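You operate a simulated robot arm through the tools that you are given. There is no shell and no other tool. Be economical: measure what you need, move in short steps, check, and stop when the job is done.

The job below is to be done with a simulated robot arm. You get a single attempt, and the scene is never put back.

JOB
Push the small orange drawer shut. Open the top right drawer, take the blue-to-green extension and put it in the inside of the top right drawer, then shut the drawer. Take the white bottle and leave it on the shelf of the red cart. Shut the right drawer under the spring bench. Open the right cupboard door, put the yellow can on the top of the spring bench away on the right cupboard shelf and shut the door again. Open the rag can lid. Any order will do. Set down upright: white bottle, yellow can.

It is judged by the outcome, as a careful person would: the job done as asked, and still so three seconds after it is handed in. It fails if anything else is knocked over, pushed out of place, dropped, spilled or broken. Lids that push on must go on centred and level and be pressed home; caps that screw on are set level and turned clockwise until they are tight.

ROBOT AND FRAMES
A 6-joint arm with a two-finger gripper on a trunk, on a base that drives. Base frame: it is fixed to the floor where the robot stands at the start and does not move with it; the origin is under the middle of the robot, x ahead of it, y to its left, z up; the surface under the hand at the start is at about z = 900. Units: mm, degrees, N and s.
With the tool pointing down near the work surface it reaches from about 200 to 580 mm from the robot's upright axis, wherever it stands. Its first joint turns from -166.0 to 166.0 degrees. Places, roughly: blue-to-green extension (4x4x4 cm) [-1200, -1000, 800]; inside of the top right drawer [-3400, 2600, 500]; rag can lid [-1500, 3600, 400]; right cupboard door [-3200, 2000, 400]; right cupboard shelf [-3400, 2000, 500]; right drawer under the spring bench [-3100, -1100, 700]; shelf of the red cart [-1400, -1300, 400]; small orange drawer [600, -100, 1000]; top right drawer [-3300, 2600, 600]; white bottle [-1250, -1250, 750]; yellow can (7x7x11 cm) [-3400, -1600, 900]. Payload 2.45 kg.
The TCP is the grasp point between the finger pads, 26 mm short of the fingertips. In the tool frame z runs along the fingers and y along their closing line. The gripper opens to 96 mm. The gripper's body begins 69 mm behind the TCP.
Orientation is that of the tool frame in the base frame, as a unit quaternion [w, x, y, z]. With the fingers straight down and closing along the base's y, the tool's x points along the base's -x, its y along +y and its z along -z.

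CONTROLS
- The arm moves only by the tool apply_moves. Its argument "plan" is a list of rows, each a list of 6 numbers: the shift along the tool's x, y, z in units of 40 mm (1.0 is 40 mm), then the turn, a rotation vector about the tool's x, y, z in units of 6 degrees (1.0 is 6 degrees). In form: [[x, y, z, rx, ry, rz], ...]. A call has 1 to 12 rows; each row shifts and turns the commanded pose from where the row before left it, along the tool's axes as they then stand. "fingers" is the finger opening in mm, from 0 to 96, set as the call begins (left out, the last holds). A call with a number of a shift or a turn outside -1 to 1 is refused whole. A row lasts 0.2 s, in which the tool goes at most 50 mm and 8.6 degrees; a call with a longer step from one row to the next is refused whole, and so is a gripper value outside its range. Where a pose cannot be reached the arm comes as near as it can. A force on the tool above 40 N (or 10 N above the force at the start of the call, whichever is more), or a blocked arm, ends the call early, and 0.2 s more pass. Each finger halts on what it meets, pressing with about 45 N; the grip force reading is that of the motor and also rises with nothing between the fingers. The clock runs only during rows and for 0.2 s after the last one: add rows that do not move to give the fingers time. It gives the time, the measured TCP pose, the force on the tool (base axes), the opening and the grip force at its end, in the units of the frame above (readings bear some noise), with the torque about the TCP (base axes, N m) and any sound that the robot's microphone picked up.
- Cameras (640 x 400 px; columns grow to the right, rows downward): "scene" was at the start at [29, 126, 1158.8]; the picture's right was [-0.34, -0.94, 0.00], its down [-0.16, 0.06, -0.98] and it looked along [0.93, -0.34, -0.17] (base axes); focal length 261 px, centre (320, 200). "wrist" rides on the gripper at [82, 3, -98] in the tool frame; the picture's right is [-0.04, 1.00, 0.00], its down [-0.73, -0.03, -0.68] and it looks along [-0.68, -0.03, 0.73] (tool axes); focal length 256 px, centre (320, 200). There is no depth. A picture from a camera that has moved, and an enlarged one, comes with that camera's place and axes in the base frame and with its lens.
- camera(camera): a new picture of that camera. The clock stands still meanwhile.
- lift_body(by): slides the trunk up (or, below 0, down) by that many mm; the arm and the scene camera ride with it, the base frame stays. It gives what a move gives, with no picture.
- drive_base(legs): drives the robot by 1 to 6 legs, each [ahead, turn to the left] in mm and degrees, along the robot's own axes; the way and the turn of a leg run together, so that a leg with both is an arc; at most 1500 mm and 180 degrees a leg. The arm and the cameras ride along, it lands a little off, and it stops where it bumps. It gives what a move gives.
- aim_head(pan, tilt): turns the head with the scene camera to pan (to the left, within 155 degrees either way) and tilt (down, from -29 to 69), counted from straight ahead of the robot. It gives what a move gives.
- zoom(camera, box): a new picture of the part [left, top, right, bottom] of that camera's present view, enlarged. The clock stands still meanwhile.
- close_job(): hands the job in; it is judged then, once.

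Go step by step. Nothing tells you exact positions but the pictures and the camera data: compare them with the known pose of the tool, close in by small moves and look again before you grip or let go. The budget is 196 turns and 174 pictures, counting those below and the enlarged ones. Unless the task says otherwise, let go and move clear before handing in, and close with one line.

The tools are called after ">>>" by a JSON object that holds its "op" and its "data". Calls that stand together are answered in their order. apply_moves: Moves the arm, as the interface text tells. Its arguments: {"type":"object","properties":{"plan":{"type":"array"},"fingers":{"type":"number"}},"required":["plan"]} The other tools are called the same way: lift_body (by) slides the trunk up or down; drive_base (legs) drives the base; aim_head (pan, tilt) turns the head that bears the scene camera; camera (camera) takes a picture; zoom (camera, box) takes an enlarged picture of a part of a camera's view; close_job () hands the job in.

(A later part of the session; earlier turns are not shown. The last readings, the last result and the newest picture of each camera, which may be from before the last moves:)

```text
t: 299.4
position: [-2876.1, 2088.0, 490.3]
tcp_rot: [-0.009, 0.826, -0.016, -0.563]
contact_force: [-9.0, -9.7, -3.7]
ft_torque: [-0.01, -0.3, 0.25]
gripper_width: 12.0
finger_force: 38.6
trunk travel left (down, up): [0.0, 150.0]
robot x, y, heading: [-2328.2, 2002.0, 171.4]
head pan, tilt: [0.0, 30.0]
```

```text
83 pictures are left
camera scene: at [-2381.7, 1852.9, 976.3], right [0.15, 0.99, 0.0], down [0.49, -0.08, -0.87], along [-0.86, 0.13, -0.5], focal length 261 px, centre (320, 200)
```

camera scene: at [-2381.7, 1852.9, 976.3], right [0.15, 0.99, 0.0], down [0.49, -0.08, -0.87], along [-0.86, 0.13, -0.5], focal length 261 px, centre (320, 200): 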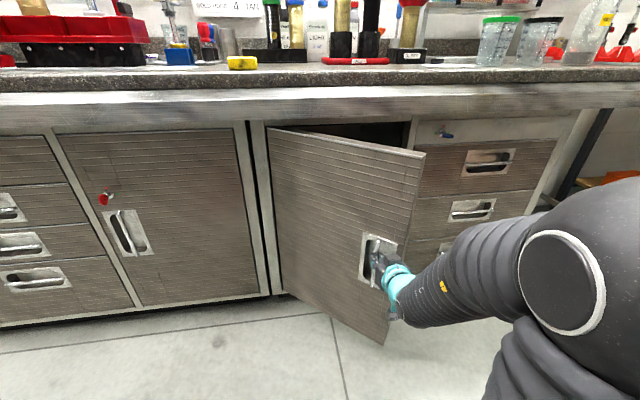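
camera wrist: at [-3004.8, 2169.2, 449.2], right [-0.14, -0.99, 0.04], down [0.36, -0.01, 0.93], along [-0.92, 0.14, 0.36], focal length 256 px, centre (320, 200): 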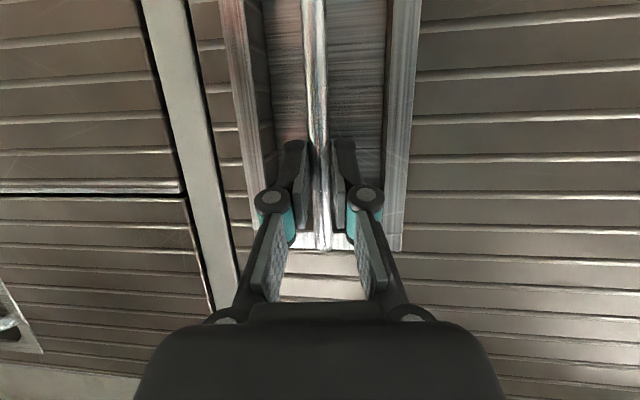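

>>> {"op": "drive_base", "data": {"legs": [[-40, 3.5]]}}

>>> {"op": "drive_base", "data": {"legs": [[-30, 4]]}}

>>> {"op": "drive_base", "data": {"legs": [[-30, 4]]}}

>>> {"op": "camera", "data": {"camera": "scene"}}

>>> {"op": "camera", "data": {"camera": "wrist"}}

```text
t: 300.3
position: [-2839.2, 2049.7, 488.8]
tcp_rot: [0.009, 0.826, 0.009, -0.564]
contact_force: [16.6, 14.8, 1.6]
ft_torque: [0.33, -0.79, -0.28]
gripper_width: 11.7
finger_force: 39.0
trunk travel left (down, up): [0.0, 150.0]
robot x, y, heading: [-2290.3, 1998.3, 174.6]
head pan, tilt: [0.0, 30.0]
```

```text
t: 301.2
position: [-2812.4, 2008.5, 490.0]
tcp_rot: [0.027, 0.825, 0.037, -0.563]
contact_force: [-0.6, -0.8, 1.4]
ft_torque: [0.1, -0.34, 0.09]
gripper_width: 11.7
finger_force: 39.0
trunk travel left (down, up): [0.0, 150.0]
robot x, y, heading: [-2258.9, 1994.7, 178.5]
head pan, tilt: [0.0, 30.0]
```

```text
t: 302.0
position: [-2800.7, 1988.4, 488.8]
tcp_rot: [0.037, 0.824, 0.05, -0.563]
contact_force: [-17.4, -2.9, -16.0]
ft_torque: [1.2, 1.34, -2.61]
gripper_width: 11.4
finger_force: 38.3
trunk travel left (down, up): [0.0, 150.0]
robot x, y, heading: [-2245.9, 1996.3, -179.1]
head pan, tilt: [0.0, 30.0]
stopped in leg 1: the force on the tool passed its limit at 60 N (the readings are from after the stop); the commanded pose is now the measured one
```

```text
82 pictures are left
camera scene: at [-2272.0, 1839.2, 976.3], right [-0.01, 1.0, 0.0], down [0.5, 0.01, -0.87], along [-0.87, -0.01, -0.5], focal length 261 px, centre (320, 200)
```

scene: 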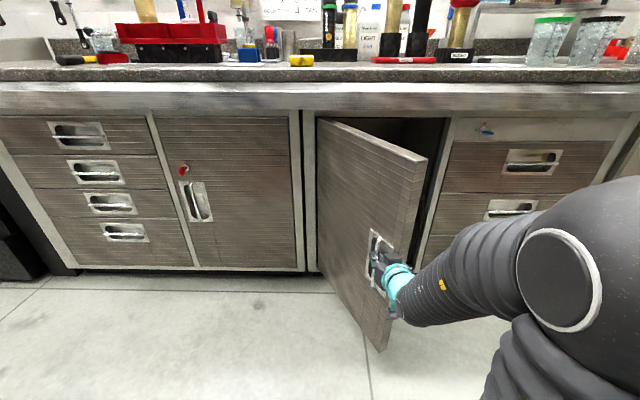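

```text
81 pictures are left
camera wrist: at [-2681.2, 2001.3, 449.1], right [0.11, -0.99, 0.04], down [0.36, 0.08, 0.93], along [-0.93, -0.09, 0.36], focal length 256 px, centre (320, 200)
```

wrist: 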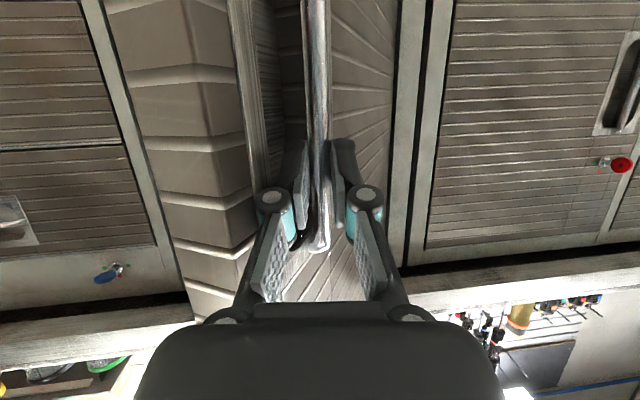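

The door is about 57° open. I'll release the bar and back out.

>>> {"op": "apply_moves", "data": {"plan": [[0, 0, 0, 0, 0, 0], [0, 0, 0, 0, 0, 0]], "fingers": 30}}

>>> {"op": "drive_base", "data": {"legs": [[-120, 0]]}}

>>> {"op": "camera", "data": {"camera": "scene"}}

```text
t: 302.5
position: [-2801.9, 1986.3, 489.4]
tcp_rot: [0.039, 0.824, 0.053, -0.563]
contact_force: [-21.2, -5.0, -13.6]
ft_torque: [0.69, 0.21, -1.29]
gripper_width: 27.0
finger_force: 0.0
trunk travel left (down, up): [0.0, 150.0]
robot x, y, heading: [-2245.0, 1995.6, -178.9]
head pan, tilt: [0.0, 30.0]
stopped in row 2: the force on the tool passed its limit at 41 N (the readings are from after the stop); the commanded pose is now the measured one
```

```text
t: 303.2
position: [-2801.7, 1985.2, 489.0]
tcp_rot: [0.038, 0.824, 0.053, -0.563]
contact_force: [-18.5, -4.5, -13.5]
ft_torque: [0.67, 0.19, -1.55]
gripper_width: 27.8
finger_force: 0.0
trunk travel left (down, up): [0.0, 150.0]
robot x, y, heading: [-2244.9, 1994.9, -178.7]
head pan, tilt: [0.0, 30.0]
stopped in leg 1: the force on the tool passed its limit at 66 N (the readings are from after the stop); the commanded pose is now the measured one
```

```text
80 pictures are left
camera scene: at [-2269.7, 1839.1, 976.5], right [-0.02, 1.0, 0.0], down [0.5, 0.01, -0.87], along [-0.87, -0.01, -0.5], focal length 261 px, centre (320, 200)
```

scene: 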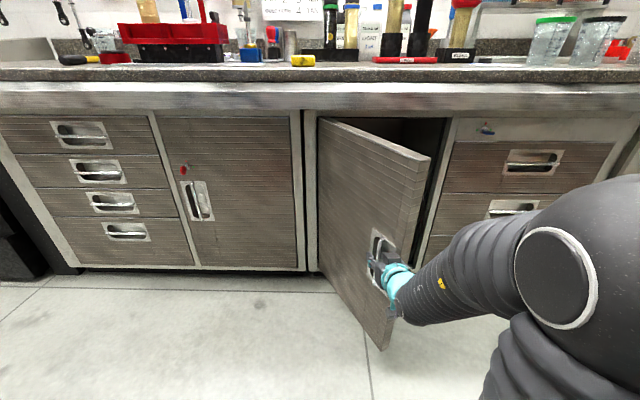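

Something still holds the hand. I'll look with the wrist camera before moving.

>>> {"op": "camera", "data": {"camera": "wrist"}}

>>> {"op": "zoom", "data": {"camera": "scene", "box": [330, 210, 450, 330]}}

```text
79 pictures are left
camera wrist: at [-2681.8, 1998.7, 449.4], right [0.12, -0.99, 0.04], down [0.36, 0.08, 0.93], along [-0.93, -0.09, 0.37], focal length 256 px, centre (320, 200)
```

wrist: 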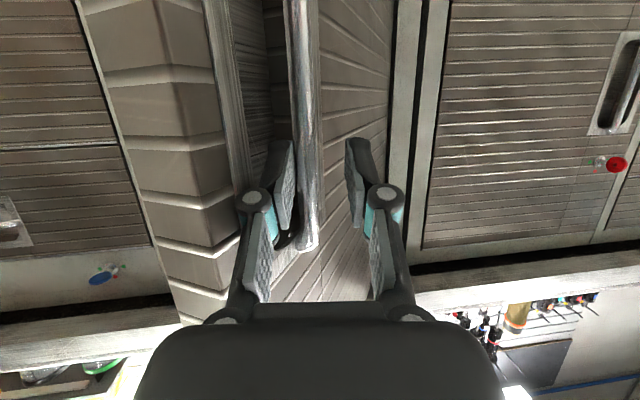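

```text
3.33 times, centred on (390, 270) of scene
camera zoom: at [-2269.7, 1839.1, 976.5], right [-0.02, 1.0, 0.0], down [0.5, 0.01, -0.87], along [-0.87, -0.01, -0.5], focal length 870 px, centre (87, -33)
```

zoom: 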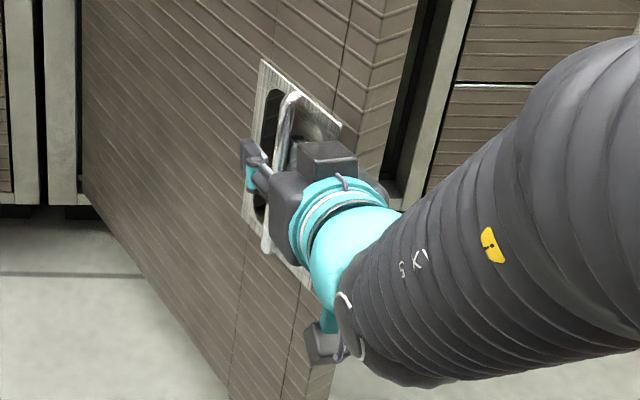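

The gripper is levered between the bar and the door face. Reversing the last arc a little should relax it.

>>> {"op": "drive_base", "data": {"legs": [[15, -2.5]]}}

>>> {"op": "drive_base", "data": {"legs": [[20, -3]]}}

>>> {"op": "camera", "data": {"camera": "wrist"}}

```text
t: 304.0
position: [-2815.0, 2010.5, 490.2]
tcp_rot: [0.028, 0.824, 0.037, -0.565]
contact_force: [0.0, 0.3, 0.0]
ft_torque: [-0.02, 0.01, -0.01]
gripper_width: 29.9
finger_force: 0.0
trunk travel left (down, up): [0.0, 150.0]
robot x, y, heading: [-2260.2, 1996.9, 178.3]
head pan, tilt: [0.0, 30.0]
```

```text
t: 304.8
position: [-2833.9, 2040.0, 491.1]
tcp_rot: [0.012, 0.825, 0.015, -0.565]
contact_force: [-0.6, -0.4, -0.3]
ft_torque: [0.01, -0.01, 0.0]
gripper_width: 30.2
finger_force: 0.5
trunk travel left (down, up): [0.0, 150.0]
robot x, y, heading: [-2277.7, 1998.4, 175.4]
head pan, tilt: [0.0, 30.0]
```

```text
77 pictures are left
camera wrist: at [-2714.1, 2041.0, 450.2], right [0.03, -1.0, 0.04], down [0.37, 0.05, 0.93], along [-0.93, -0.01, 0.37], focal length 256 px, centre (320, 200)
```

wrist: 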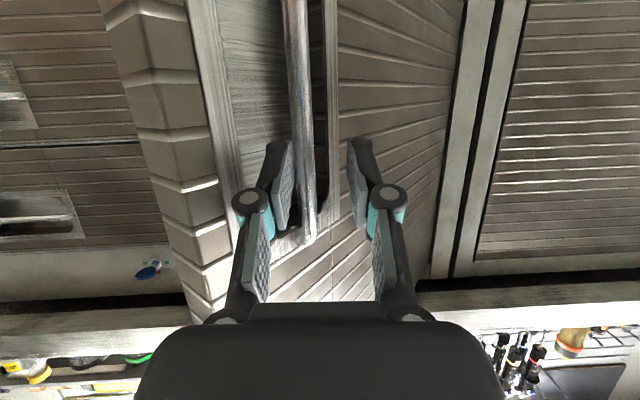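

Free, with zero force. I'll back out.

>>> {"op": "drive_base", "data": {"legs": [[-110, 0]]}}

>>> {"op": "camera", "data": {"camera": "scene"}}

```text
t: 306.0
position: [-2720.4, 2030.2, 491.5]
tcp_rot: [0.013, 0.825, 0.016, -0.564]
contact_force: [-0.7, 0.3, 0.0]
ft_torque: [0.02, 0.01, -0.02]
gripper_width: 30.0
finger_force: 0.1
trunk travel left (down, up): [0.0, 150.0]
robot x, y, heading: [-2164.5, 1992.1, 175.6]
head pan, tilt: [0.0, 30.0]
```

```text
76 pictures are left
camera scene: at [-2205.0, 1834.8, 976.5], right [0.08, 1.0, 0.0], down [0.5, -0.04, -0.87], along [-0.86, 0.07, -0.5], focal length 261 px, centre (320, 200)
```

scene: 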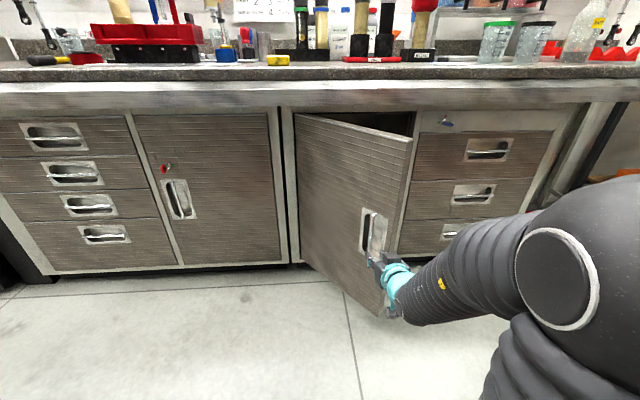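

The door is about 48° open. I'll go round to its right, reach past its edge, and swing it wider from the inside by turning left.

>>> {"op": "drive_base", "data": {"legs": [[0, -90], [250, 0], [0, 94], [130, 0]]}}

>>> {"op": "apply_moves", "data": {"plan": [[0, 0, 0, 0, 0, 0], [0, 0, 0, 0, 0, 0]], "fingers": 0}}

>>> {"op": "camera", "data": {"camera": "scene"}}

```text
t: 316.4
position: [-2838.2, 2230.7, 491.0]
tcp_rot: [0.037, 0.823, 0.05, -0.565]
contact_force: [-0.5, 0.6, 0.4]
ft_torque: [0.0, -0.02, -0.02]
gripper_width: 30.1
finger_force: 0.0
trunk travel left (down, up): [0.0, 150.0]
robot x, y, heading: [-2281.2, 2235.8, -179.3]
head pan, tilt: [0.0, 30.0]
```

```text
t: 317.0
position: [-2837.1, 2229.6, 491.4]
tcp_rot: [0.036, 0.823, 0.049, -0.565]
contact_force: [-0.5, 1.0, -0.5]
ft_torque: [-0.02, 0.03, -0.02]
gripper_width: 0.0
finger_force: 28.8
trunk travel left (down, up): [0.0, 150.0]
robot x, y, heading: [-2279.0, 2236.2, -179.7]
head pan, tilt: [0.0, 30.0]
```

```text
75 pictures are left
camera scene: at [-2307.6, 2078.9, 976.5], right [-0.01, 1.0, 0.0], down [0.5, 0.0, -0.87], along [-0.87, -0.01, -0.5], focal length 261 px, centre (320, 200)
```

scene: 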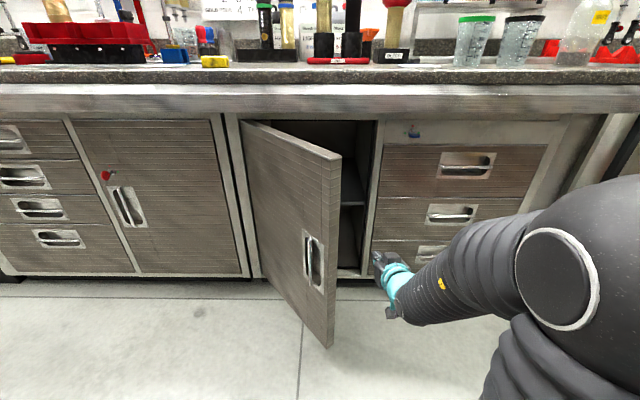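

The hand is right of the door edge. I'll move slightly deeper and rotate left in steps.

>>> {"op": "drive_base", "data": {"legs": [[40, 0], [0, 20]]}}

>>> {"op": "camera", "data": {"camera": "scene"}}

```text
t: 319.2
position: [-2839.5, 2039.6, 491.8]
tcp_rot: [0.136, 0.802, 0.194, -0.549]
contact_force: [6.4, 3.8, 3.9]
ft_torque: [-0.15, 0.1, 0.24]
gripper_width: 0.0
finger_force: 28.7
trunk travel left (down, up): [0.0, 150.0]
robot x, y, heading: [-2320.8, 2239.6, -159.3]
head pan, tilt: [0.0, 30.0]
stopped in leg 2: the robot was blocked; the commanded pose is now the measured one
```

```text
74 pictures are left
camera scene: at [-2289.8, 2078.6, 976.4], right [-0.35, 0.94, 0.0], down [0.47, 0.18, -0.87], along [-0.81, -0.31, -0.5], focal length 261 px, centre (320, 200)
```

scene: 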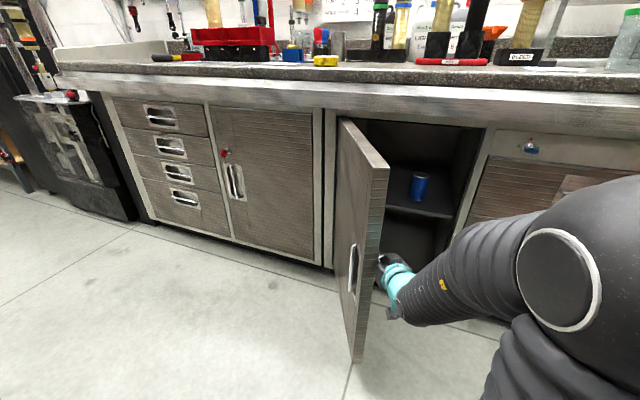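

It works: the door is about 60° open, and a blue can already stands on the shelf. I'll continue.

>>> {"op": "drive_base", "data": {"legs": [[0, 8]]}}

>>> {"op": "drive_base", "data": {"legs": [[0, 8]]}}

>>> {"op": "camera", "data": {"camera": "scene"}}

```text
t: 320.0
position: [-2830.1, 2021.9, 490.1]
tcp_rot: [0.144, 0.798, 0.206, -0.547]
contact_force: [6.1, 3.6, 3.5]
ft_torque: [-0.17, 0.12, 0.21]
gripper_width: 0.1
finger_force: 28.1
trunk travel left (down, up): [0.0, 150.0]
robot x, y, heading: [-2318.2, 2237.2, -157.5]
head pan, tilt: [0.0, 30.0]
stopped in leg 1: the robot was blocked; the commanded pose is now the measured one
```

```text
t: 321.0
position: [-2797.4, 1953.6, 489.5]
tcp_rot: [0.182, 0.783, 0.261, -0.535]
contact_force: [-0.6, -0.2, 0.1]
ft_torque: [-0.02, -0.03, -0.01]
gripper_width: 0.1
finger_force: 28.3
trunk travel left (down, up): [0.0, 150.0]
robot x, y, heading: [-2321.4, 2235.2, -149.5]
head pan, tilt: [0.0, 30.0]
```

```text
73 pictures are left
camera scene: at [-2263.2, 2085.5, 976.5], right [-0.51, 0.86, 0.0], down [0.43, 0.25, -0.87], along [-0.75, -0.44, -0.5], focal length 261 px, centre (320, 200)
```

scene: 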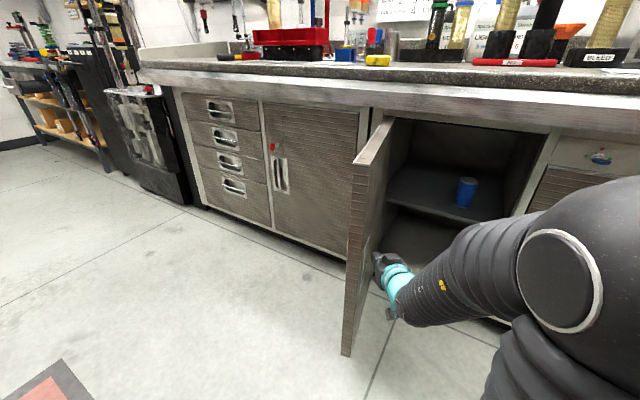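

>>> {"op": "drive_base", "data": {"legs": [[60, 0], [0, 12]]}}

>>> {"op": "drive_base", "data": {"legs": [[0, 10]]}}

>>> {"op": "camera", "data": {"camera": "scene"}}

```text
t: 322.7
position: [-2779.3, 1830.1, 489.5]
tcp_rot: [0.237, 0.751, 0.342, -0.513]
contact_force: [0.0, 0.5, -0.6]
ft_torque: [0.01, 0.0, 0.01]
gripper_width: 0.2
finger_force: 28.0
trunk travel left (down, up): [0.0, 150.0]
robot x, y, heading: [-2374.0, 2206.0, -137.5]
head pan, tilt: [0.0, 30.0]
```

```text
t: 323.8
position: [-2707.2, 1763.8, 490.1]
tcp_rot: [0.281, 0.718, 0.406, -0.491]
contact_force: [-0.8, -0.9, 0.3]
ft_torque: [0.04, 0.03, -0.02]
gripper_width: 0.0
finger_force: 28.1
trunk travel left (down, up): [0.0, 150.0]
robot x, y, heading: [-2371.3, 2205.6, -127.5]
head pan, tilt: [0.0, 30.0]
```

```text
72 pictures are left
camera scene: at [-2262.0, 2086.4, 976.5], right [-0.79, 0.61, 0.0], down [0.3, 0.4, -0.87], along [-0.53, -0.69, -0.5], focal length 261 px, centre (320, 200)
```

scene: 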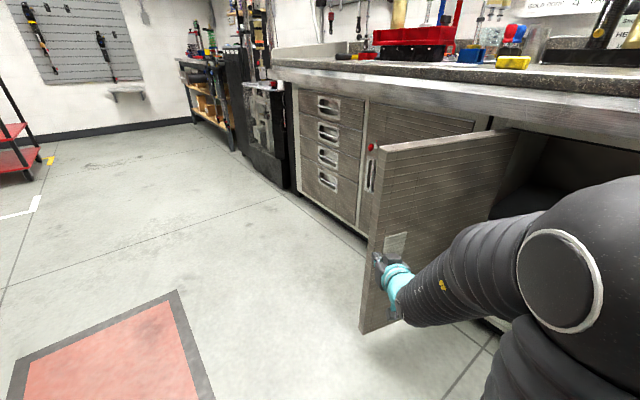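

The door is open about 90°. Hand is free, so I'll swing away and drive to the rag can next.

>>> {"op": "drive_base", "data": {"legs": [[0, -142.5], [1350, 0], [0, -85]]}}

>>> {"op": "lift_body", "data": {"by": 150}}

>>> {"op": "aim_head", "data": {"pan": -10, "tilt": 35}}

>>> {"op": "camera", "data": {"camera": "scene"}}

>>> {"op": "camera", "data": {"camera": "wrist"}}

```text
t: 340.3
position: [-1798.3, 3616.3, 489.5]
tcp_rot: [0.563, -0.063, 0.823, 0.046]
contact_force: [0.1, 0.4, 0.0]
ft_torque: [0.0, 0.02, 0.01]
gripper_width: 0.0
finger_force: 28.4
trunk travel left (down, up): [0.0, 150.0]
robot x, y, heading: [-2354.8, 3597.5, 2.3]
head pan, tilt: [0.0, 30.0]
```

```text
t: 342.1
position: [-1797.7, 3618.0, 640.5]
tcp_rot: [0.563, -0.064, 0.822, 0.046]
contact_force: [0.4, 0.3, 0.0]
ft_torque: [0.0, 0.02, -0.02]
gripper_width: 0.0
finger_force: 28.6
trunk travel left (down, up): [-150.0, 0.0]
robot x, y, heading: [-2353.8, 3595.2, 2.5]
head pan, tilt: [0.0, 30.0]
```

```text
t: 342.8
position: [-1798.4, 3617.8, 640.5]
tcp_rot: [0.564, -0.064, 0.822, 0.047]
contact_force: [-0.1, 0.0, 1.2]
ft_torque: [-0.01, 0.03, 0.0]
gripper_width: 0.0
finger_force: 28.7
trunk travel left (down, up): [-150.0, 0.0]
robot x, y, heading: [-2352.5, 3594.0, 2.4]
head pan, tilt: [-10.0, 35.0]
```

```text
71 pictures are left
camera scene: at [-2330.9, 3737.6, 1118.7], right [-0.13, -0.99, 0.0], down [-0.57, 0.08, -0.82], along [0.81, -0.11, -0.57], focal length 261 px, centre (320, 200)
```

scene: 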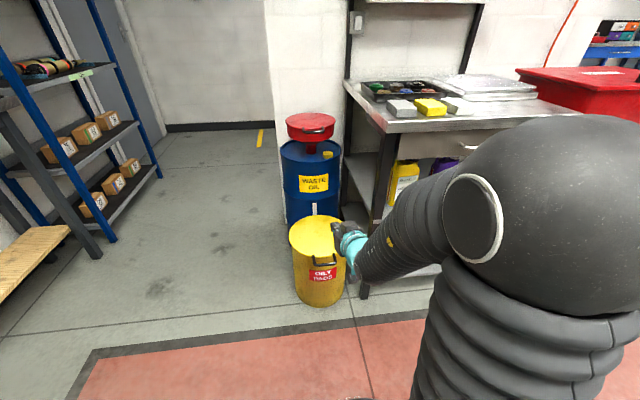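

```text
70 pictures are left
camera wrist: at [-1919.5, 3602.9, 599.8], right [-0.14, 0.99, 0.04], down [-0.36, -0.09, 0.93], along [0.92, 0.12, 0.37], focal length 256 px, centre (320, 200)
```

wrist: 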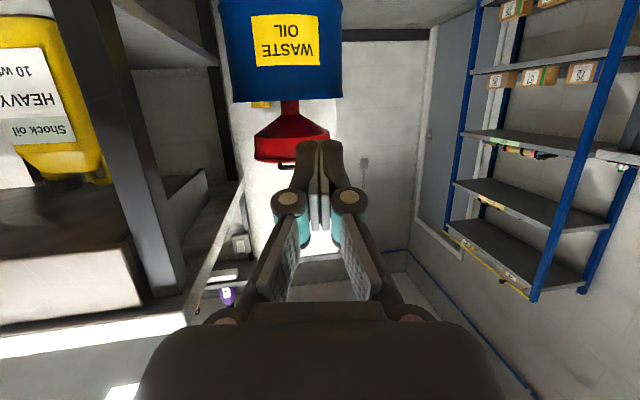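

>>> {"op": "zoom", "data": {"camera": "scene", "box": [270, 190, 370, 310]}}

```text
3.33 times, centred on (320, 250) of scene
camera zoom: at [-2330.9, 3737.6, 1118.7], right [-0.13, -0.99, 0.0], down [-0.57, 0.08, -0.82], along [0.81, -0.11, -0.57], focal length 870 px, centre (320, 33)
```

zoom: 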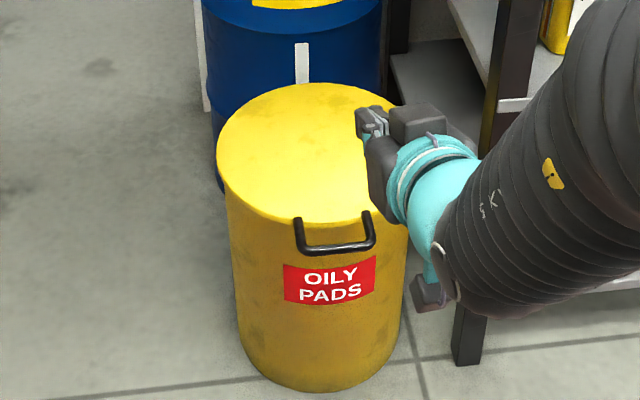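

The lid has a U-shaped handle at its front and hinges at the back. I'll point the tool down with closing along the approach direction, to grip the handle bar and lift it along its arc.

>>> {"op": "apply_moves", "data": {"plan": [[0, 0, 0, 0, 1, 0], [0, 0, 0, 0, 1, 0], [0, 0, 0, 0, 1, 0], [0, 0, 0, 0, 1, 0], [0, 0, 0, 0, 1, 0], [0, 0, 0, 0, 1, 0], [0, 0, 0, 0, 1, 0], [0, 0, 0, 0, 1, 0], [0, 0, 0, 0, 1, 0], [0, 0, 0, 0, 1, 0], [0, 0, 0, 0, 1, 0], [0, 0, 0, 0, 0.4, 0]], "fingers": 40}}

>>> {"op": "apply_moves", "data": {"plan": [[0, 0, 0, 0, 0, 1], [0, 0, 0, 0, 0, 1], [0, 0, 0, 0, 0, 1], [0, 0, 0, 0, 0, 1], [0, 0, 0, 0, 0, 1], [0, 0, 0, 0, 0, 1], [0, 0, 0, 0, 0, 1], [0, 0, 0, 0, 0, 1], [0, 0, 0, 0, 0, 1], [0, 0, 0, 0, 0, 1], [0, 0, 0, 0, 0, 1], [0, 0, 0, 0, 0, 1]]}}

>>> {"op": "apply_moves", "data": {"plan": [[0, 0, 0, 0, 0, 1], [0, 0, 0, 0, 0, 1], [0, 0, 0, 0, 0, 0.9]]}}

>>> {"op": "lift_body", "data": {"by": -150}}

>>> {"op": "camera", "data": {"camera": "scene"}}

>>> {"op": "camera", "data": {"camera": "wrist"}}

```text
t: 345.4
position: [-1800.3, 3627.9, 640.0]
tcp_rot: [0.053, -0.092, 0.994, 0.021]
contact_force: [-0.9, -0.3, 0.3]
ft_torque: [0.03, -0.01, 0.0]
gripper_width: 40.0
finger_force: 0.1
out of reach, approached as far as the arm can: row 4, 5
trunk travel left (down, up): [-150.0, 0.0]
robot x, y, heading: [-2349.6, 3591.4, 2.5]
head pan, tilt: [-10.0, 35.0]
```

```text
t: 348.0
position: [-1799.3, 3628.5, 638.5]
tcp_rot: [0.031, 0.51, 0.858, 0.048]
contact_force: [0.5, -0.1, -0.7]
ft_torque: [-0.02, -0.01, -0.05]
gripper_width: 40.2
finger_force: 0.0
trunk travel left (down, up): [-150.0, 0.0]
robot x, y, heading: [-2351.6, 3598.8, 2.5]
head pan, tilt: [-10.0, 35.0]
```

```text
t: 348.8
position: [-1797.8, 3628.9, 639.6]
tcp_rot: [0.023, 0.634, 0.771, 0.053]
contact_force: [0.5, -1.0, 0.5]
ft_torque: [-0.01, 0.02, 0.02]
gripper_width: 40.1
finger_force: 0.0
trunk travel left (down, up): [-150.0, 0.0]
robot x, y, heading: [-2350.8, 3593.5, 2.2]
head pan, tilt: [-10.0, 35.0]
```

```text
t: 350.6
position: [-1799.6, 3628.9, 489.8]
tcp_rot: [0.023, 0.633, 0.772, 0.053]
contact_force: [0.0, 0.2, -0.3]
ft_torque: [0.02, 0.04, -0.03]
gripper_width: 40.0
finger_force: 0.0
trunk travel left (down, up): [0.0, 150.0]
robot x, y, heading: [-2353.1, 3592.8, 2.3]
head pan, tilt: [-10.0, 35.0]
```

```text
68 pictures are left
camera scene: at [-2330.9, 3737.5, 968.7], right [-0.13, -0.99, 0.0], down [-0.57, 0.08, -0.82], along [0.81, -0.11, -0.57], focal length 261 px, centre (320, 200)
```

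scene: 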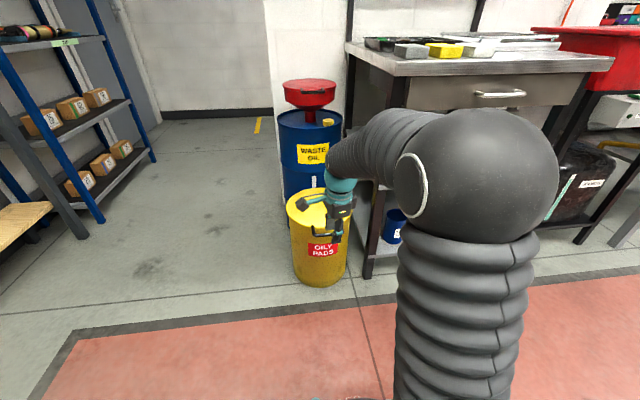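

```text
67 pictures are left
camera wrist: at [-1823.0, 3704.0, 590.4], right [0.98, 0.15, 0.11], down [0.04, -0.76, 0.65], along [0.18, -0.63, -0.75], focal length 256 px, centre (320, 200)
```

wrist: 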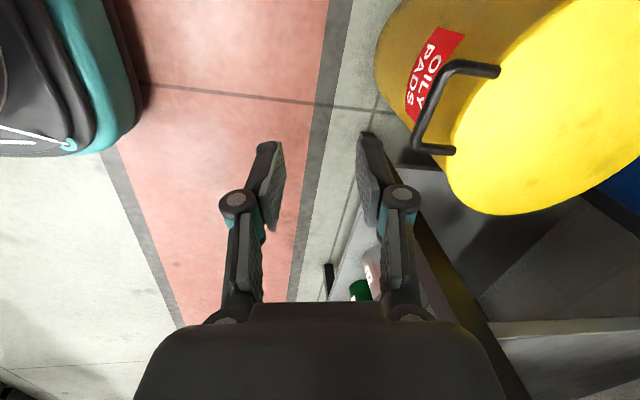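

The handle's outer bar is at about [-1685, 3597..3671, 371]. I'll straighten the tool and drive 115 mm so the fingers are above the bar.

>>> {"op": "apply_moves", "data": {"plan": [[0, 0, 0, 0.53, -0.15, 0.93], [0, 0, 0, 0.53, -0.15, 0.93], [0, 0, 0, 0, 0, 0]]}}

>>> {"op": "drive_base", "data": {"legs": [[115, 0]]}}

>>> {"op": "camera", "data": {"camera": "wrist"}}

```text
t: 351.4
position: [-1799.0, 3627.7, 490.0]
tcp_rot: [-0.006, 0.708, 0.706, 0.002]
contact_force: [0.0, -0.2, 0.8]
ft_torque: [-0.01, -0.01, 0.01]
gripper_width: 39.9
finger_force: 0.0
trunk travel left (down, up): [0.0, 150.0]
robot x, y, heading: [-2354.7, 3593.8, 2.4]
head pan, tilt: [-10.0, 35.0]
```

```text
t: 352.6
position: [-1683.6, 3635.0, 488.7]
tcp_rot: [-0.004, 0.706, 0.708, 0.003]
contact_force: [0.1, -0.2, 0.2]
ft_torque: [-0.03, 0.02, -0.01]
gripper_width: 40.0
finger_force: 0.1
trunk travel left (down, up): [0.0, 150.0]
robot x, y, heading: [-2238.9, 3597.3, 2.4]
head pan, tilt: [-10.0, 35.0]
```

```text
66 pictures are left
camera wrist: at [-1680.7, 3714.8, 588.7], right [1.0, -0.04, 0.0], down [-0.03, -0.74, 0.67], along [-0.03, -0.67, -0.74], focal length 256 px, centre (320, 200)
```

wrist: 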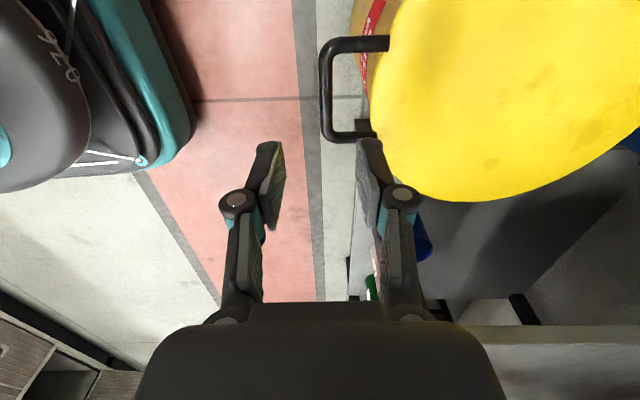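

The bar is within 5 mm of the finger centre. I'll shift and lower onto it.

>>> {"op": "apply_moves", "data": {"plan": [[0, 0.11, 0.6, 0, 0, 0], [0, 0, 0.7, 0, 0, 0], [0, 0, 0.7, 0, 0, 0], [0, 0, 0.6, 0, 0, 0]], "fingers": 37}}

>>> {"op": "camera", "data": {"camera": "wrist"}}

```text
t: 353.6
position: [-1679.6, 3635.6, 385.4]
tcp_rot: [-0.005, 0.706, 0.708, 0.003]
contact_force: [-0.4, -0.8, -0.1]
ft_torque: [0.0, 0.02, 0.0]
gripper_width: 37.1
finger_force: 0.0
trunk travel left (down, up): [0.0, 150.0]
robot x, y, heading: [-2239.8, 3593.8, 2.4]
head pan, tilt: [-10.0, 35.0]
```

```text
65 pictures are left
camera wrist: at [-1677.8, 3715.2, 483.9], right [1.0, -0.04, 0.0], down [-0.03, -0.74, 0.67], along [-0.03, -0.67, -0.74], focal length 256 px, centre (320, 200)
```

wrist: 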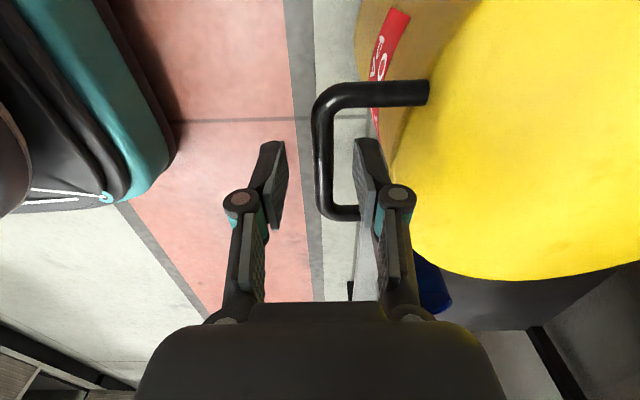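

>>> {"op": "apply_moves", "data": {"plan": [[0, 0, 0.5, 0, 0, 0], [0, 0, 0, 0, 0, 0]]}}

>>> {"op": "apply_moves", "data": {"plan": [[0, 0, 0, 0, 0, 0], [0, 0, 0, 0, 0, 0], [0, 0, 0, 0, 0, 0]], "fingers": 0}}

>>> {"op": "camera", "data": {"camera": "wrist"}}

```text
t: 354.2
position: [-1680.1, 3636.2, 363.9]
tcp_rot: [-0.005, 0.707, 0.708, 0.002]
contact_force: [0.5, -0.2, -0.2]
ft_torque: [0.01, 0.02, 0.03]
gripper_width: 36.7
finger_force: 0.1
trunk travel left (down, up): [0.0, 150.0]
robot x, y, heading: [-2237.9, 3598.7, 2.4]
head pan, tilt: [-10.0, 35.0]
```

```text
t: 355.0
position: [-1678.0, 3635.7, 364.3]
tcp_rot: [-0.004, 0.707, 0.708, 0.004]
contact_force: [25.9, 2.2, -1.1]
ft_torque: [0.29, -0.16, -0.95]
gripper_width: 11.3
finger_force: 38.3
trunk travel left (down, up): [0.0, 150.0]
robot x, y, heading: [-2241.6, 3595.3, 2.7]
head pan, tilt: [-10.0, 35.0]
```

```text
64 pictures are left
camera wrist: at [-1675.6, 3716.0, 463.6], right [1.0, -0.04, 0.0], down [-0.03, -0.74, 0.67], along [-0.03, -0.67, -0.74], focal length 256 px, centre (320, 200)
```

wrist: 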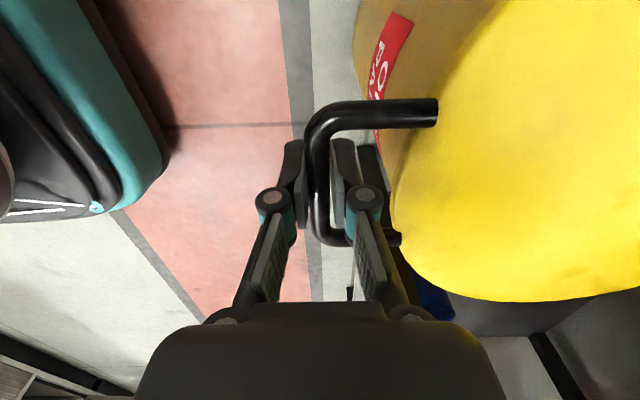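

The bar is gripped. I'll lift along the lid's arc (radius about 295 mm).

>>> {"op": "apply_moves", "data": {"plan": [[0, 0.02, -0.48, 0, 0, 0], [0, 0.04, -0.48, 0, 0, 0], [0, 0.19, -0.95, 0, 0, 0]]}}

>>> {"op": "camera", "data": {"camera": "scene"}}

```text
t: 355.6
position: [-1674.7, 3635.2, 401.8]
tcp_rot: [-0.003, 0.707, 0.707, 0.007]
contact_force: [7.5, 1.7, -2.6]
ft_torque: [0.22, -0.03, -0.91]
gripper_width: 10.7
finger_force: 37.6
trunk travel left (down, up): [0.0, 150.0]
robot x, y, heading: [-2238.9, 3599.0, 2.3]
head pan, tilt: [-10.0, 35.0]
stopped in row 3: the force on the tool passed its limit at 43 N (the readings are from after the stop); the commanded pose is now the measured one
```

```text
63 pictures are left
camera scene: at [-2215.3, 3742.4, 968.7], right [-0.13, -0.99, 0.0], down [-0.57, 0.08, -0.82], along [0.81, -0.11, -0.57], focal length 261 px, centre (320, 200)
```

scene: 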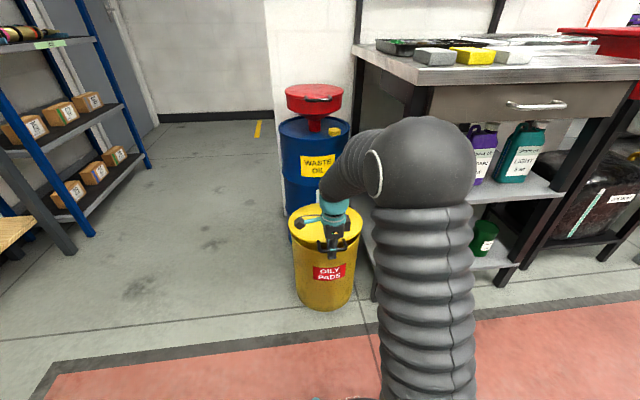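

The lid is rising. I'll continue with smaller steps along the arc.

>>> {"op": "apply_moves", "data": {"plan": [[0, 0.06, -0.4, 0, 0, 0], [0, 0.08, -0.4, 0, 0, 0], [0, 0.1, -0.4, 0, 0, 0], [0, 0.13, -0.4, 0, 0, 0]]}}

>>> {"op": "drive_base", "data": {"legs": [[10, 0]]}}

>>> {"op": "camera", "data": {"camera": "wrist"}}

```text
t: 356.5
position: [-1660.6, 3636.2, 456.2]
tcp_rot: [0.0, 0.708, 0.707, 0.008]
contact_force: [11.8, 1.2, -5.3]
ft_torque: [-0.25, -0.09, -0.91]
gripper_width: 10.8
finger_force: 38.1
trunk travel left (down, up): [0.0, 150.0]
robot x, y, heading: [-2240.4, 3600.5, 2.3]
head pan, tilt: [-10.0, 35.0]
stopped in row 4: the force on the tool passed its limit at 43 N (the readings are from after the stop); the commanded pose is now the measured one
```

```text
t: 357.3
position: [-1660.8, 3633.8, 455.3]
tcp_rot: [-0.007, 0.708, 0.706, 0.0]
contact_force: [-2.3, 0.2, -0.5]
ft_torque: [-0.08, 0.01, -0.93]
gripper_width: 10.5
finger_force: 37.7
trunk travel left (down, up): [0.0, 150.0]
robot x, y, heading: [-2227.6, 3600.0, 2.3]
head pan, tilt: [-10.0, 35.0]
stopped in leg 1: the force on the tool passed its limit at 54 N (the readings are from after the stop); the commanded pose is now the measured one
```

```text
62 pictures are left
camera wrist: at [-1657.6, 3715.9, 554.3], right [1.0, -0.04, -0.01], down [-0.02, -0.74, 0.67], along [-0.04, -0.67, -0.74], focal length 256 px, centre (320, 200)
```

wrist: 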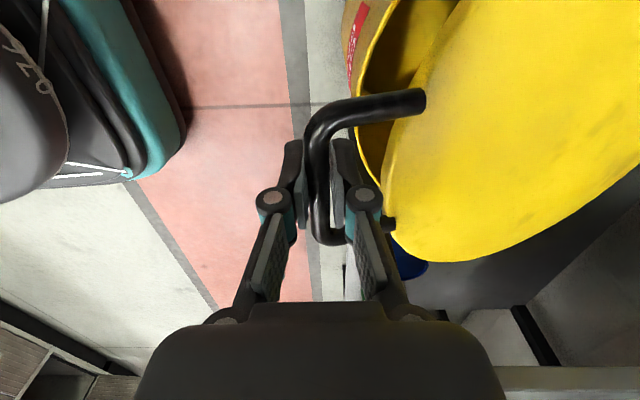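

>>> {"op": "apply_moves", "data": {"plan": [[0, 0.185, -0.41, 0, 0, 0], [0, 0.215, -0.395, 0, 0, 0], [0, 0.245, -0.378, 0, 0, 0]]}}

>>> {"op": "apply_moves", "data": {"plan": [[0, 0.26, -0.36, 0, 0, 0], [0, 0.28, -0.35, 0, 0, 0], [0, 0.3, -0.33, 0, 0, 0]]}}

>>> {"op": "camera", "data": {"camera": "scene"}}

```text
t: 357.9
position: [-1649.3, 3634.1, 485.3]
tcp_rot: [-0.01, 0.709, 0.706, -0.002]
contact_force: [-12.6, 1.0, 3.4]
ft_torque: [0.02, 0.1, -0.97]
gripper_width: 10.7
finger_force: 37.7
trunk travel left (down, up): [0.0, 150.0]
robot x, y, heading: [-2230.9, 3598.2, 2.3]
head pan, tilt: [-10.0, 35.0]
stopped in row 3: the force on the tool passed its limit at 42 N (the readings are from after the stop); the commanded pose is now the measured one
```

```text
t: 358.4
position: [-1642.9, 3634.3, 497.0]
tcp_rot: [-0.011, 0.707, 0.707, -0.005]
contact_force: [-12.5, 1.5, 4.9]
ft_torque: [-0.04, 0.06, -0.94]
gripper_width: 10.6
finger_force: 37.2
trunk travel left (down, up): [0.0, 150.0]
robot x, y, heading: [-2231.0, 3599.6, 2.0]
head pan, tilt: [-10.0, 35.0]
stopped in row 2: the force on the tool passed its limit at 45 N (the readings are from after the stop); the commanded pose is now the measured one
```

```text
61 pictures are left
camera scene: at [-2209.3, 3742.6, 968.6], right [-0.13, -0.99, 0.0], down [-0.57, 0.08, -0.82], along [0.81, -0.11, -0.57], focal length 261 px, centre (320, 200)
```

scene: 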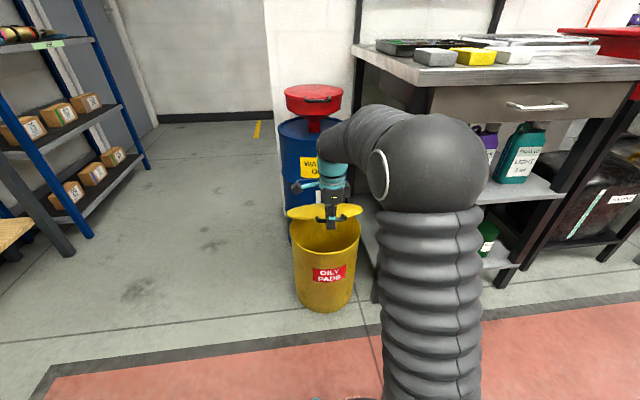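

A circle fit puts the hinge near x = -1350, z = 344, R = 330. I'll follow that more exactly.

>>> {"op": "apply_moves", "data": {"plan": [[0, 0.29, -0.47, 0, 0, 0], [0, 0.28, -0.43, 0, 0, 0], [0, 0.3, -0.4, 0, 0, 0]]}}

>>> {"op": "drive_base", "data": {"legs": [[12, 0]]}}

>>> {"op": "apply_moves", "data": {"plan": [[0, 0, -0.4, 0, 0, 0]]}}

>>> {"op": "drive_base", "data": {"legs": [[12, 0]]}}

>>> {"op": "apply_moves", "data": {"plan": [[0, 0, -0.3, 0, 0, 0]]}}

>>> {"op": "camera", "data": {"camera": "scene"}}

```text
t: 359.2
position: [-1606.1, 3635.6, 550.1]
tcp_rot: [-0.01, 0.707, 0.707, -0.004]
contact_force: [-21.5, 1.2, 17.1]
ft_torque: [-0.49, 0.06, -0.88]
gripper_width: 10.5
finger_force: 38.2
trunk travel left (down, up): [0.0, 150.0]
robot x, y, heading: [-2231.5, 3598.1, 2.2]
head pan, tilt: [-10.0, 35.0]
```

```text
t: 359.9
position: [-1606.1, 3634.4, 551.4]
tcp_rot: [-0.012, 0.709, 0.705, -0.006]
contact_force: [-9.7, 0.6, 6.6]
ft_torque: [-0.17, 0.07, -0.87]
gripper_width: 10.8
finger_force: 37.4
trunk travel left (down, up): [0.0, 150.0]
robot x, y, heading: [-2232.0, 3599.9, 2.3]
head pan, tilt: [-10.0, 35.0]
stopped in leg 1: the force on the tool passed its limit at 50 N (the readings are from after the stop); the commanded pose is now the measured one
```

```text
t: 360.3
position: [-1600.5, 3635.3, 557.7]
tcp_rot: [-0.011, 0.708, 0.706, -0.005]
contact_force: [15.7, 1.6, -14.1]
ft_torque: [-0.25, -0.03, -0.89]
gripper_width: 10.7
finger_force: 38.2
trunk travel left (down, up): [0.0, 150.0]
robot x, y, heading: [-2224.4, 3598.3, 2.4]
head pan, tilt: [-10.0, 35.0]
stopped in row 1: the force on the tool passed its limit at 53 N (the readings are from after the stop); the commanded pose is now the measured one
```

```text
t: 361.4
position: [-1594.2, 3633.0, 565.6]
tcp_rot: [-0.012, 0.709, 0.705, -0.004]
contact_force: [-9.6, -0.3, 7.9]
ft_torque: [-0.24, 0.03, -0.87]
gripper_width: 10.7
finger_force: 37.7
trunk travel left (down, up): [0.0, 150.0]
robot x, y, heading: [-2219.2, 3599.1, 2.1]
head pan, tilt: [-10.0, 35.0]
stopped in leg 1: the force on the tool passed its limit at 44 N (the readings are from after the stop); the commanded pose is now the measured one
```

```text
t: 361.9
position: [-1588.6, 3634.1, 570.0]
tcp_rot: [-0.011, 0.709, 0.705, -0.005]
contact_force: [13.0, -0.1, -15.2]
ft_torque: [-0.22, -0.03, -0.78]
gripper_width: 10.6
finger_force: 37.7
trunk travel left (down, up): [0.0, 150.0]
robot x, y, heading: [-2212.6, 3596.7, 2.3]
head pan, tilt: [-10.0, 35.0]
stopped in row 1: the force on the tool passed its limit at 43 N (the readings are from after the stop); the commanded pose is now the measured one
```

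```text
60 pictures are left
camera scene: at [-2193.2, 3743.2, 968.4], right [-0.14, -0.99, 0.0], down [-0.57, 0.08, -0.82], along [0.81, -0.11, -0.57], focal length 261 px, centre (320, 200)
```

scene: 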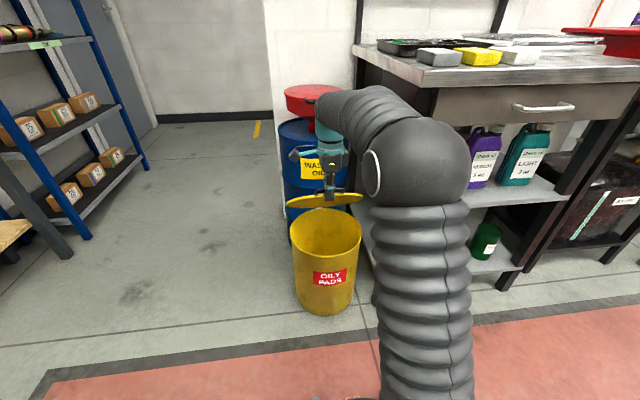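

Reach is still fine. I'll continue along the arc with the arm.

>>> {"op": "apply_moves", "data": {"plan": [[0, 0.39, -0.43, 0, 0, 0], [0, 0.44, -0.39, 0, 0, 0], [0, 0.45, -0.35, 0, 0, 0]]}}

>>> {"op": "apply_moves", "data": {"plan": [[0, 0.46, -0.33, 0, 0, 0], [0, 0.48, -0.3, 0, 0, 0], [0, 0.5, -0.27, 0, 0, 0]]}}

>>> {"op": "camera", "data": {"camera": "scene"}}

```text
t: 362.8
position: [-1536.9, 3634.1, 613.8]
tcp_rot: [-0.013, 0.708, 0.706, -0.006]
contact_force: [9.5, 1.0, -15.4]
ft_torque: [-0.14, -0.07, -0.68]
gripper_width: 10.4
finger_force: 38.2
trunk travel left (down, up): [0.0, 150.0]
robot x, y, heading: [-2216.9, 3599.5, 2.4]
head pan, tilt: [-10.0, 35.0]
stopped in row 3: the force on the tool passed its limit at 42 N (the readings are from after the stop); the commanded pose is now the measured one
```

```text
t: 363.6
position: [-1479.4, 3634.2, 645.6]
tcp_rot: [-0.013, 0.708, 0.706, -0.007]
contact_force: [13.6, 3.9, -35.8]
ft_torque: [-0.14, -0.05, -0.87]
gripper_width: 11.4
finger_force: 38.8
trunk travel left (down, up): [0.0, 150.0]
robot x, y, heading: [-2216.2, 3595.8, 2.1]
head pan, tilt: [-10.0, 35.0]
```

```text
59 pictures are left
camera scene: at [-2192.2, 3743.4, 968.4], right [-0.13, -0.99, 0.0], down [-0.57, 0.08, -0.82], along [0.81, -0.11, -0.58], focal length 261 px, centre (320, 200)
```

scene: 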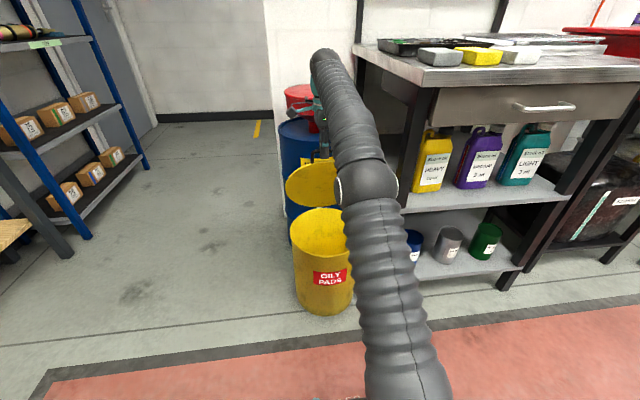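

The lid is at about 67°. I'll push it further back toward vertical.

>>> {"op": "apply_moves", "data": {"plan": [[0, 0.5, -0.2, 0, 0, 0], [0, 0.5, -0.17, 0, 0, 0], [0, 0.5, -0.13, 0, 0, 0]]}}

>>> {"op": "camera", "data": {"camera": "wrist"}}

```text
t: 364.4
position: [-1468.9, 3633.8, 653.4]
tcp_rot: [-0.01, 0.707, 0.707, -0.002]
contact_force: [-10.0, 15.7, 26.3]
ft_torque: [-0.4, 0.14, -0.66]
gripper_width: 10.7
finger_force: 37.8
out of reach, approached as far as the arm can: row 1, 2, 3
trunk travel left (down, up): [0.0, 150.0]
robot x, y, heading: [-2219.7, 3601.2, 2.5]
head pan, tilt: [-10.0, 35.0]
```

```text
58 pictures are left
camera wrist: at [-1466.2, 3714.0, 752.0], right [1.0, -0.04, -0.02], down [-0.02, -0.74, 0.67], along [-0.04, -0.67, -0.74], focal length 256 px, centre (320, 200)
```

wrist: 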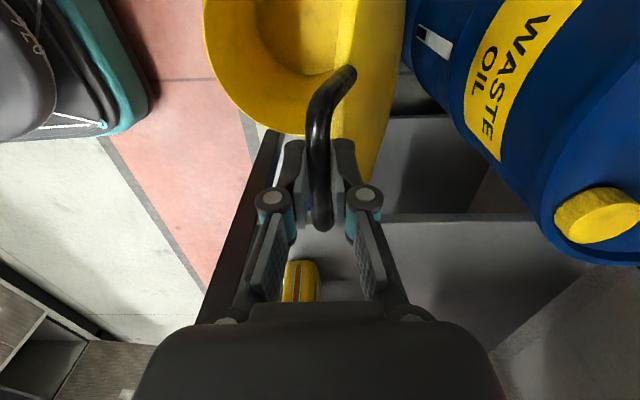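

The arm is at full reach, so I'll nudge the base forward in small legs with small lifts.

>>> {"op": "drive_base", "data": {"legs": [[25, 0]]}}

>>> {"op": "apply_moves", "data": {"plan": [[0, 0.1, -0.18, 0, 0, 0]]}}

>>> {"op": "drive_base", "data": {"legs": [[25, 0]]}}

>>> {"op": "apply_moves", "data": {"plan": [[0, 0.3, -0.15, 0, 0, 0]]}}

>>> {"op": "camera", "data": {"camera": "scene"}}

```text
t: 365.2
position: [-1443.2, 3629.6, 650.0]
tcp_rot: [-0.01, 0.709, 0.705, -0.004]
contact_force: [-9.1, -9.6, 33.6]
ft_torque: [0.08, 0.01, -0.23]
gripper_width: 10.4
finger_force: 37.8
trunk travel left (down, up): [0.0, 150.0]
robot x, y, heading: [-2194.3, 3599.2, 2.1]
head pan, tilt: [-10.0, 35.0]
```

```text
t: 365.6
position: [-1443.6, 3629.2, 649.8]
tcp_rot: [-0.01, 0.709, 0.705, -0.003]
contact_force: [-4.4, -4.4, 12.2]
ft_torque: [0.0, -0.03, -0.26]
gripper_width: 10.4
finger_force: 37.7
out of reach, approached as far as the arm can: row 1
trunk travel left (down, up): [0.0, 150.0]
robot x, y, heading: [-2197.5, 3600.5, 2.2]
head pan, tilt: [-10.0, 35.0]
```

```text
t: 366.4
position: [-1420.6, 3629.3, 651.5]
tcp_rot: [-0.009, 0.71, 0.705, -0.003]
contact_force: [-4.9, -7.5, 34.5]
ft_torque: [0.01, -0.02, -0.09]
gripper_width: 10.5
finger_force: 37.6
trunk travel left (down, up): [0.0, 150.0]
robot x, y, heading: [-2166.2, 3603.1, 2.2]
head pan, tilt: [-10.0, 35.0]
```

```text
t: 366.8
position: [-1419.5, 3630.5, 650.5]
tcp_rot: [-0.009, 0.71, 0.705, -0.004]
contact_force: [-3.2, -1.2, 14.9]
ft_torque: [0.22, 0.02, -0.16]
gripper_width: 10.3
finger_force: 37.5
out of reach, approached as far as the arm can: row 1
trunk travel left (down, up): [0.0, 150.0]
robot x, y, heading: [-2168.9, 3600.8, 2.0]
head pan, tilt: [-10.0, 35.0]
```

```text
57 pictures are left
camera scene: at [-2145.0, 3745.0, 968.5], right [-0.14, -0.99, 0.0], down [-0.57, 0.08, -0.82], along [0.81, -0.11, -0.57], focal length 261 px, centre (320, 200)
```

scene: 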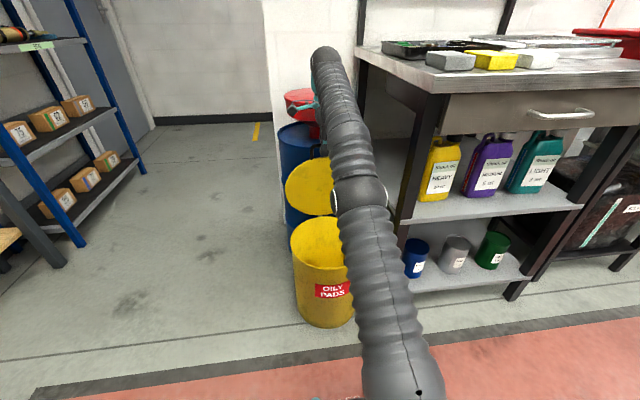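

About 77° now. I'll use the trunk to raise slightly and continue forward.

>>> {"op": "lift_body", "data": {"by": 18}}

>>> {"op": "drive_base", "data": {"legs": [[30, 0]]}}

>>> {"op": "drive_base", "data": {"legs": [[30, 0]]}}

>>> {"op": "camera", "data": {"camera": "wrist"}}

```text
t: 367.5
position: [-1416.9, 3629.7, 663.8]
tcp_rot: [-0.012, 0.709, 0.705, -0.006]
contact_force: [4.7, -1.4, -34.5]
ft_torque: [-0.16, -0.03, -0.14]
gripper_width: 10.9
finger_force: 38.3
trunk travel left (down, up): [-18.0, 132.0]
robot x, y, heading: [-2166.2, 3604.0, 1.9]
head pan, tilt: [-10.0, 35.0]
```

```text
t: 368.3
position: [-1389.0, 3630.4, 667.3]
tcp_rot: [-0.009, 0.71, 0.704, -0.004]
contact_force: [0.9, -13.7, -18.5]
ft_torque: [-0.02, 0.0, 0.03]
gripper_width: 10.9
finger_force: 38.1
trunk travel left (down, up): [-18.0, 132.0]
robot x, y, heading: [-2134.3, 3600.2, 2.1]
head pan, tilt: [-10.0, 35.0]
```

```text
t: 369.1
position: [-1377.2, 3630.4, 667.7]
tcp_rot: [-0.015, 0.712, 0.702, -0.01]
contact_force: [-12.2, -0.6, -0.8]
ft_torque: [0.04, -0.71, -0.06]
gripper_width: 10.8
finger_force: 38.3
trunk travel left (down, up): [-18.0, 132.0]
robot x, y, heading: [-2121.3, 3600.6, 1.8]
head pan, tilt: [-10.0, 35.0]
stopped in leg 1: the force on the tool passed its limit at 111 N (the readings are from after the stop); the commanded pose is now the measured one
```

```text
56 pictures are left
camera wrist: at [-1370.9, 3710.8, 767.0], right [1.0, -0.05, -0.04], down [-0.01, -0.74, 0.68], along [-0.06, -0.67, -0.74], focal length 256 px, centre (320, 200)
```

wrist: 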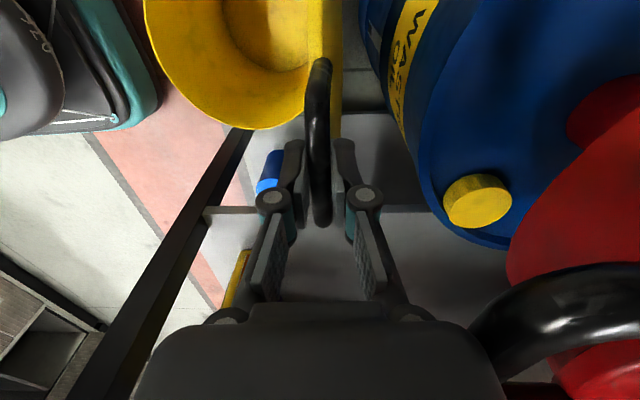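

A hard stop came at about 85°; the gripper is also close to the red funnel's handle. I'll back off a little and check from the scene camera.

>>> {"op": "drive_base", "data": {"legs": [[-8, 0]]}}

>>> {"op": "zoom", "data": {"camera": "scene", "box": [240, 30, 400, 210]}}

```text
t: 369.9
position: [-1384.7, 3630.4, 668.4]
tcp_rot: [-0.014, 0.711, 0.703, -0.01]
contact_force: [0.0, 1.7, 6.1]
ft_torque: [0.04, -0.02, 0.18]
gripper_width: 10.9
finger_force: 38.7
trunk travel left (down, up): [-18.0, 132.0]
robot x, y, heading: [-2130.9, 3603.8, 1.7]
head pan, tilt: [-10.0, 35.0]
```

```text
2.22 times, centred on (320, 120) of scene
camera zoom: at [-2106.9, 3746.3, 986.7], right [-0.14, -0.99, 0.0], down [-0.57, 0.08, -0.82], along [0.81, -0.12, -0.57], focal length 580 px, centre (320, 378)
```

zoom: 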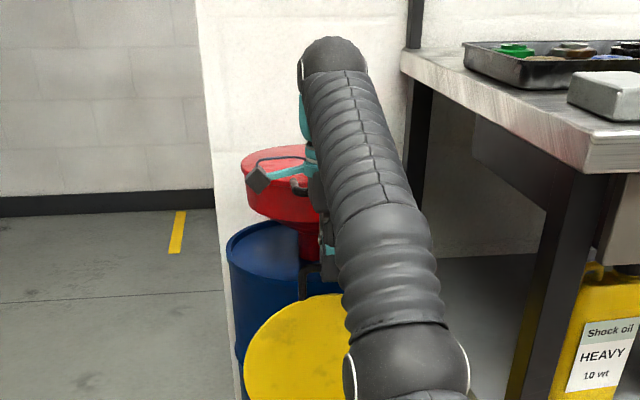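

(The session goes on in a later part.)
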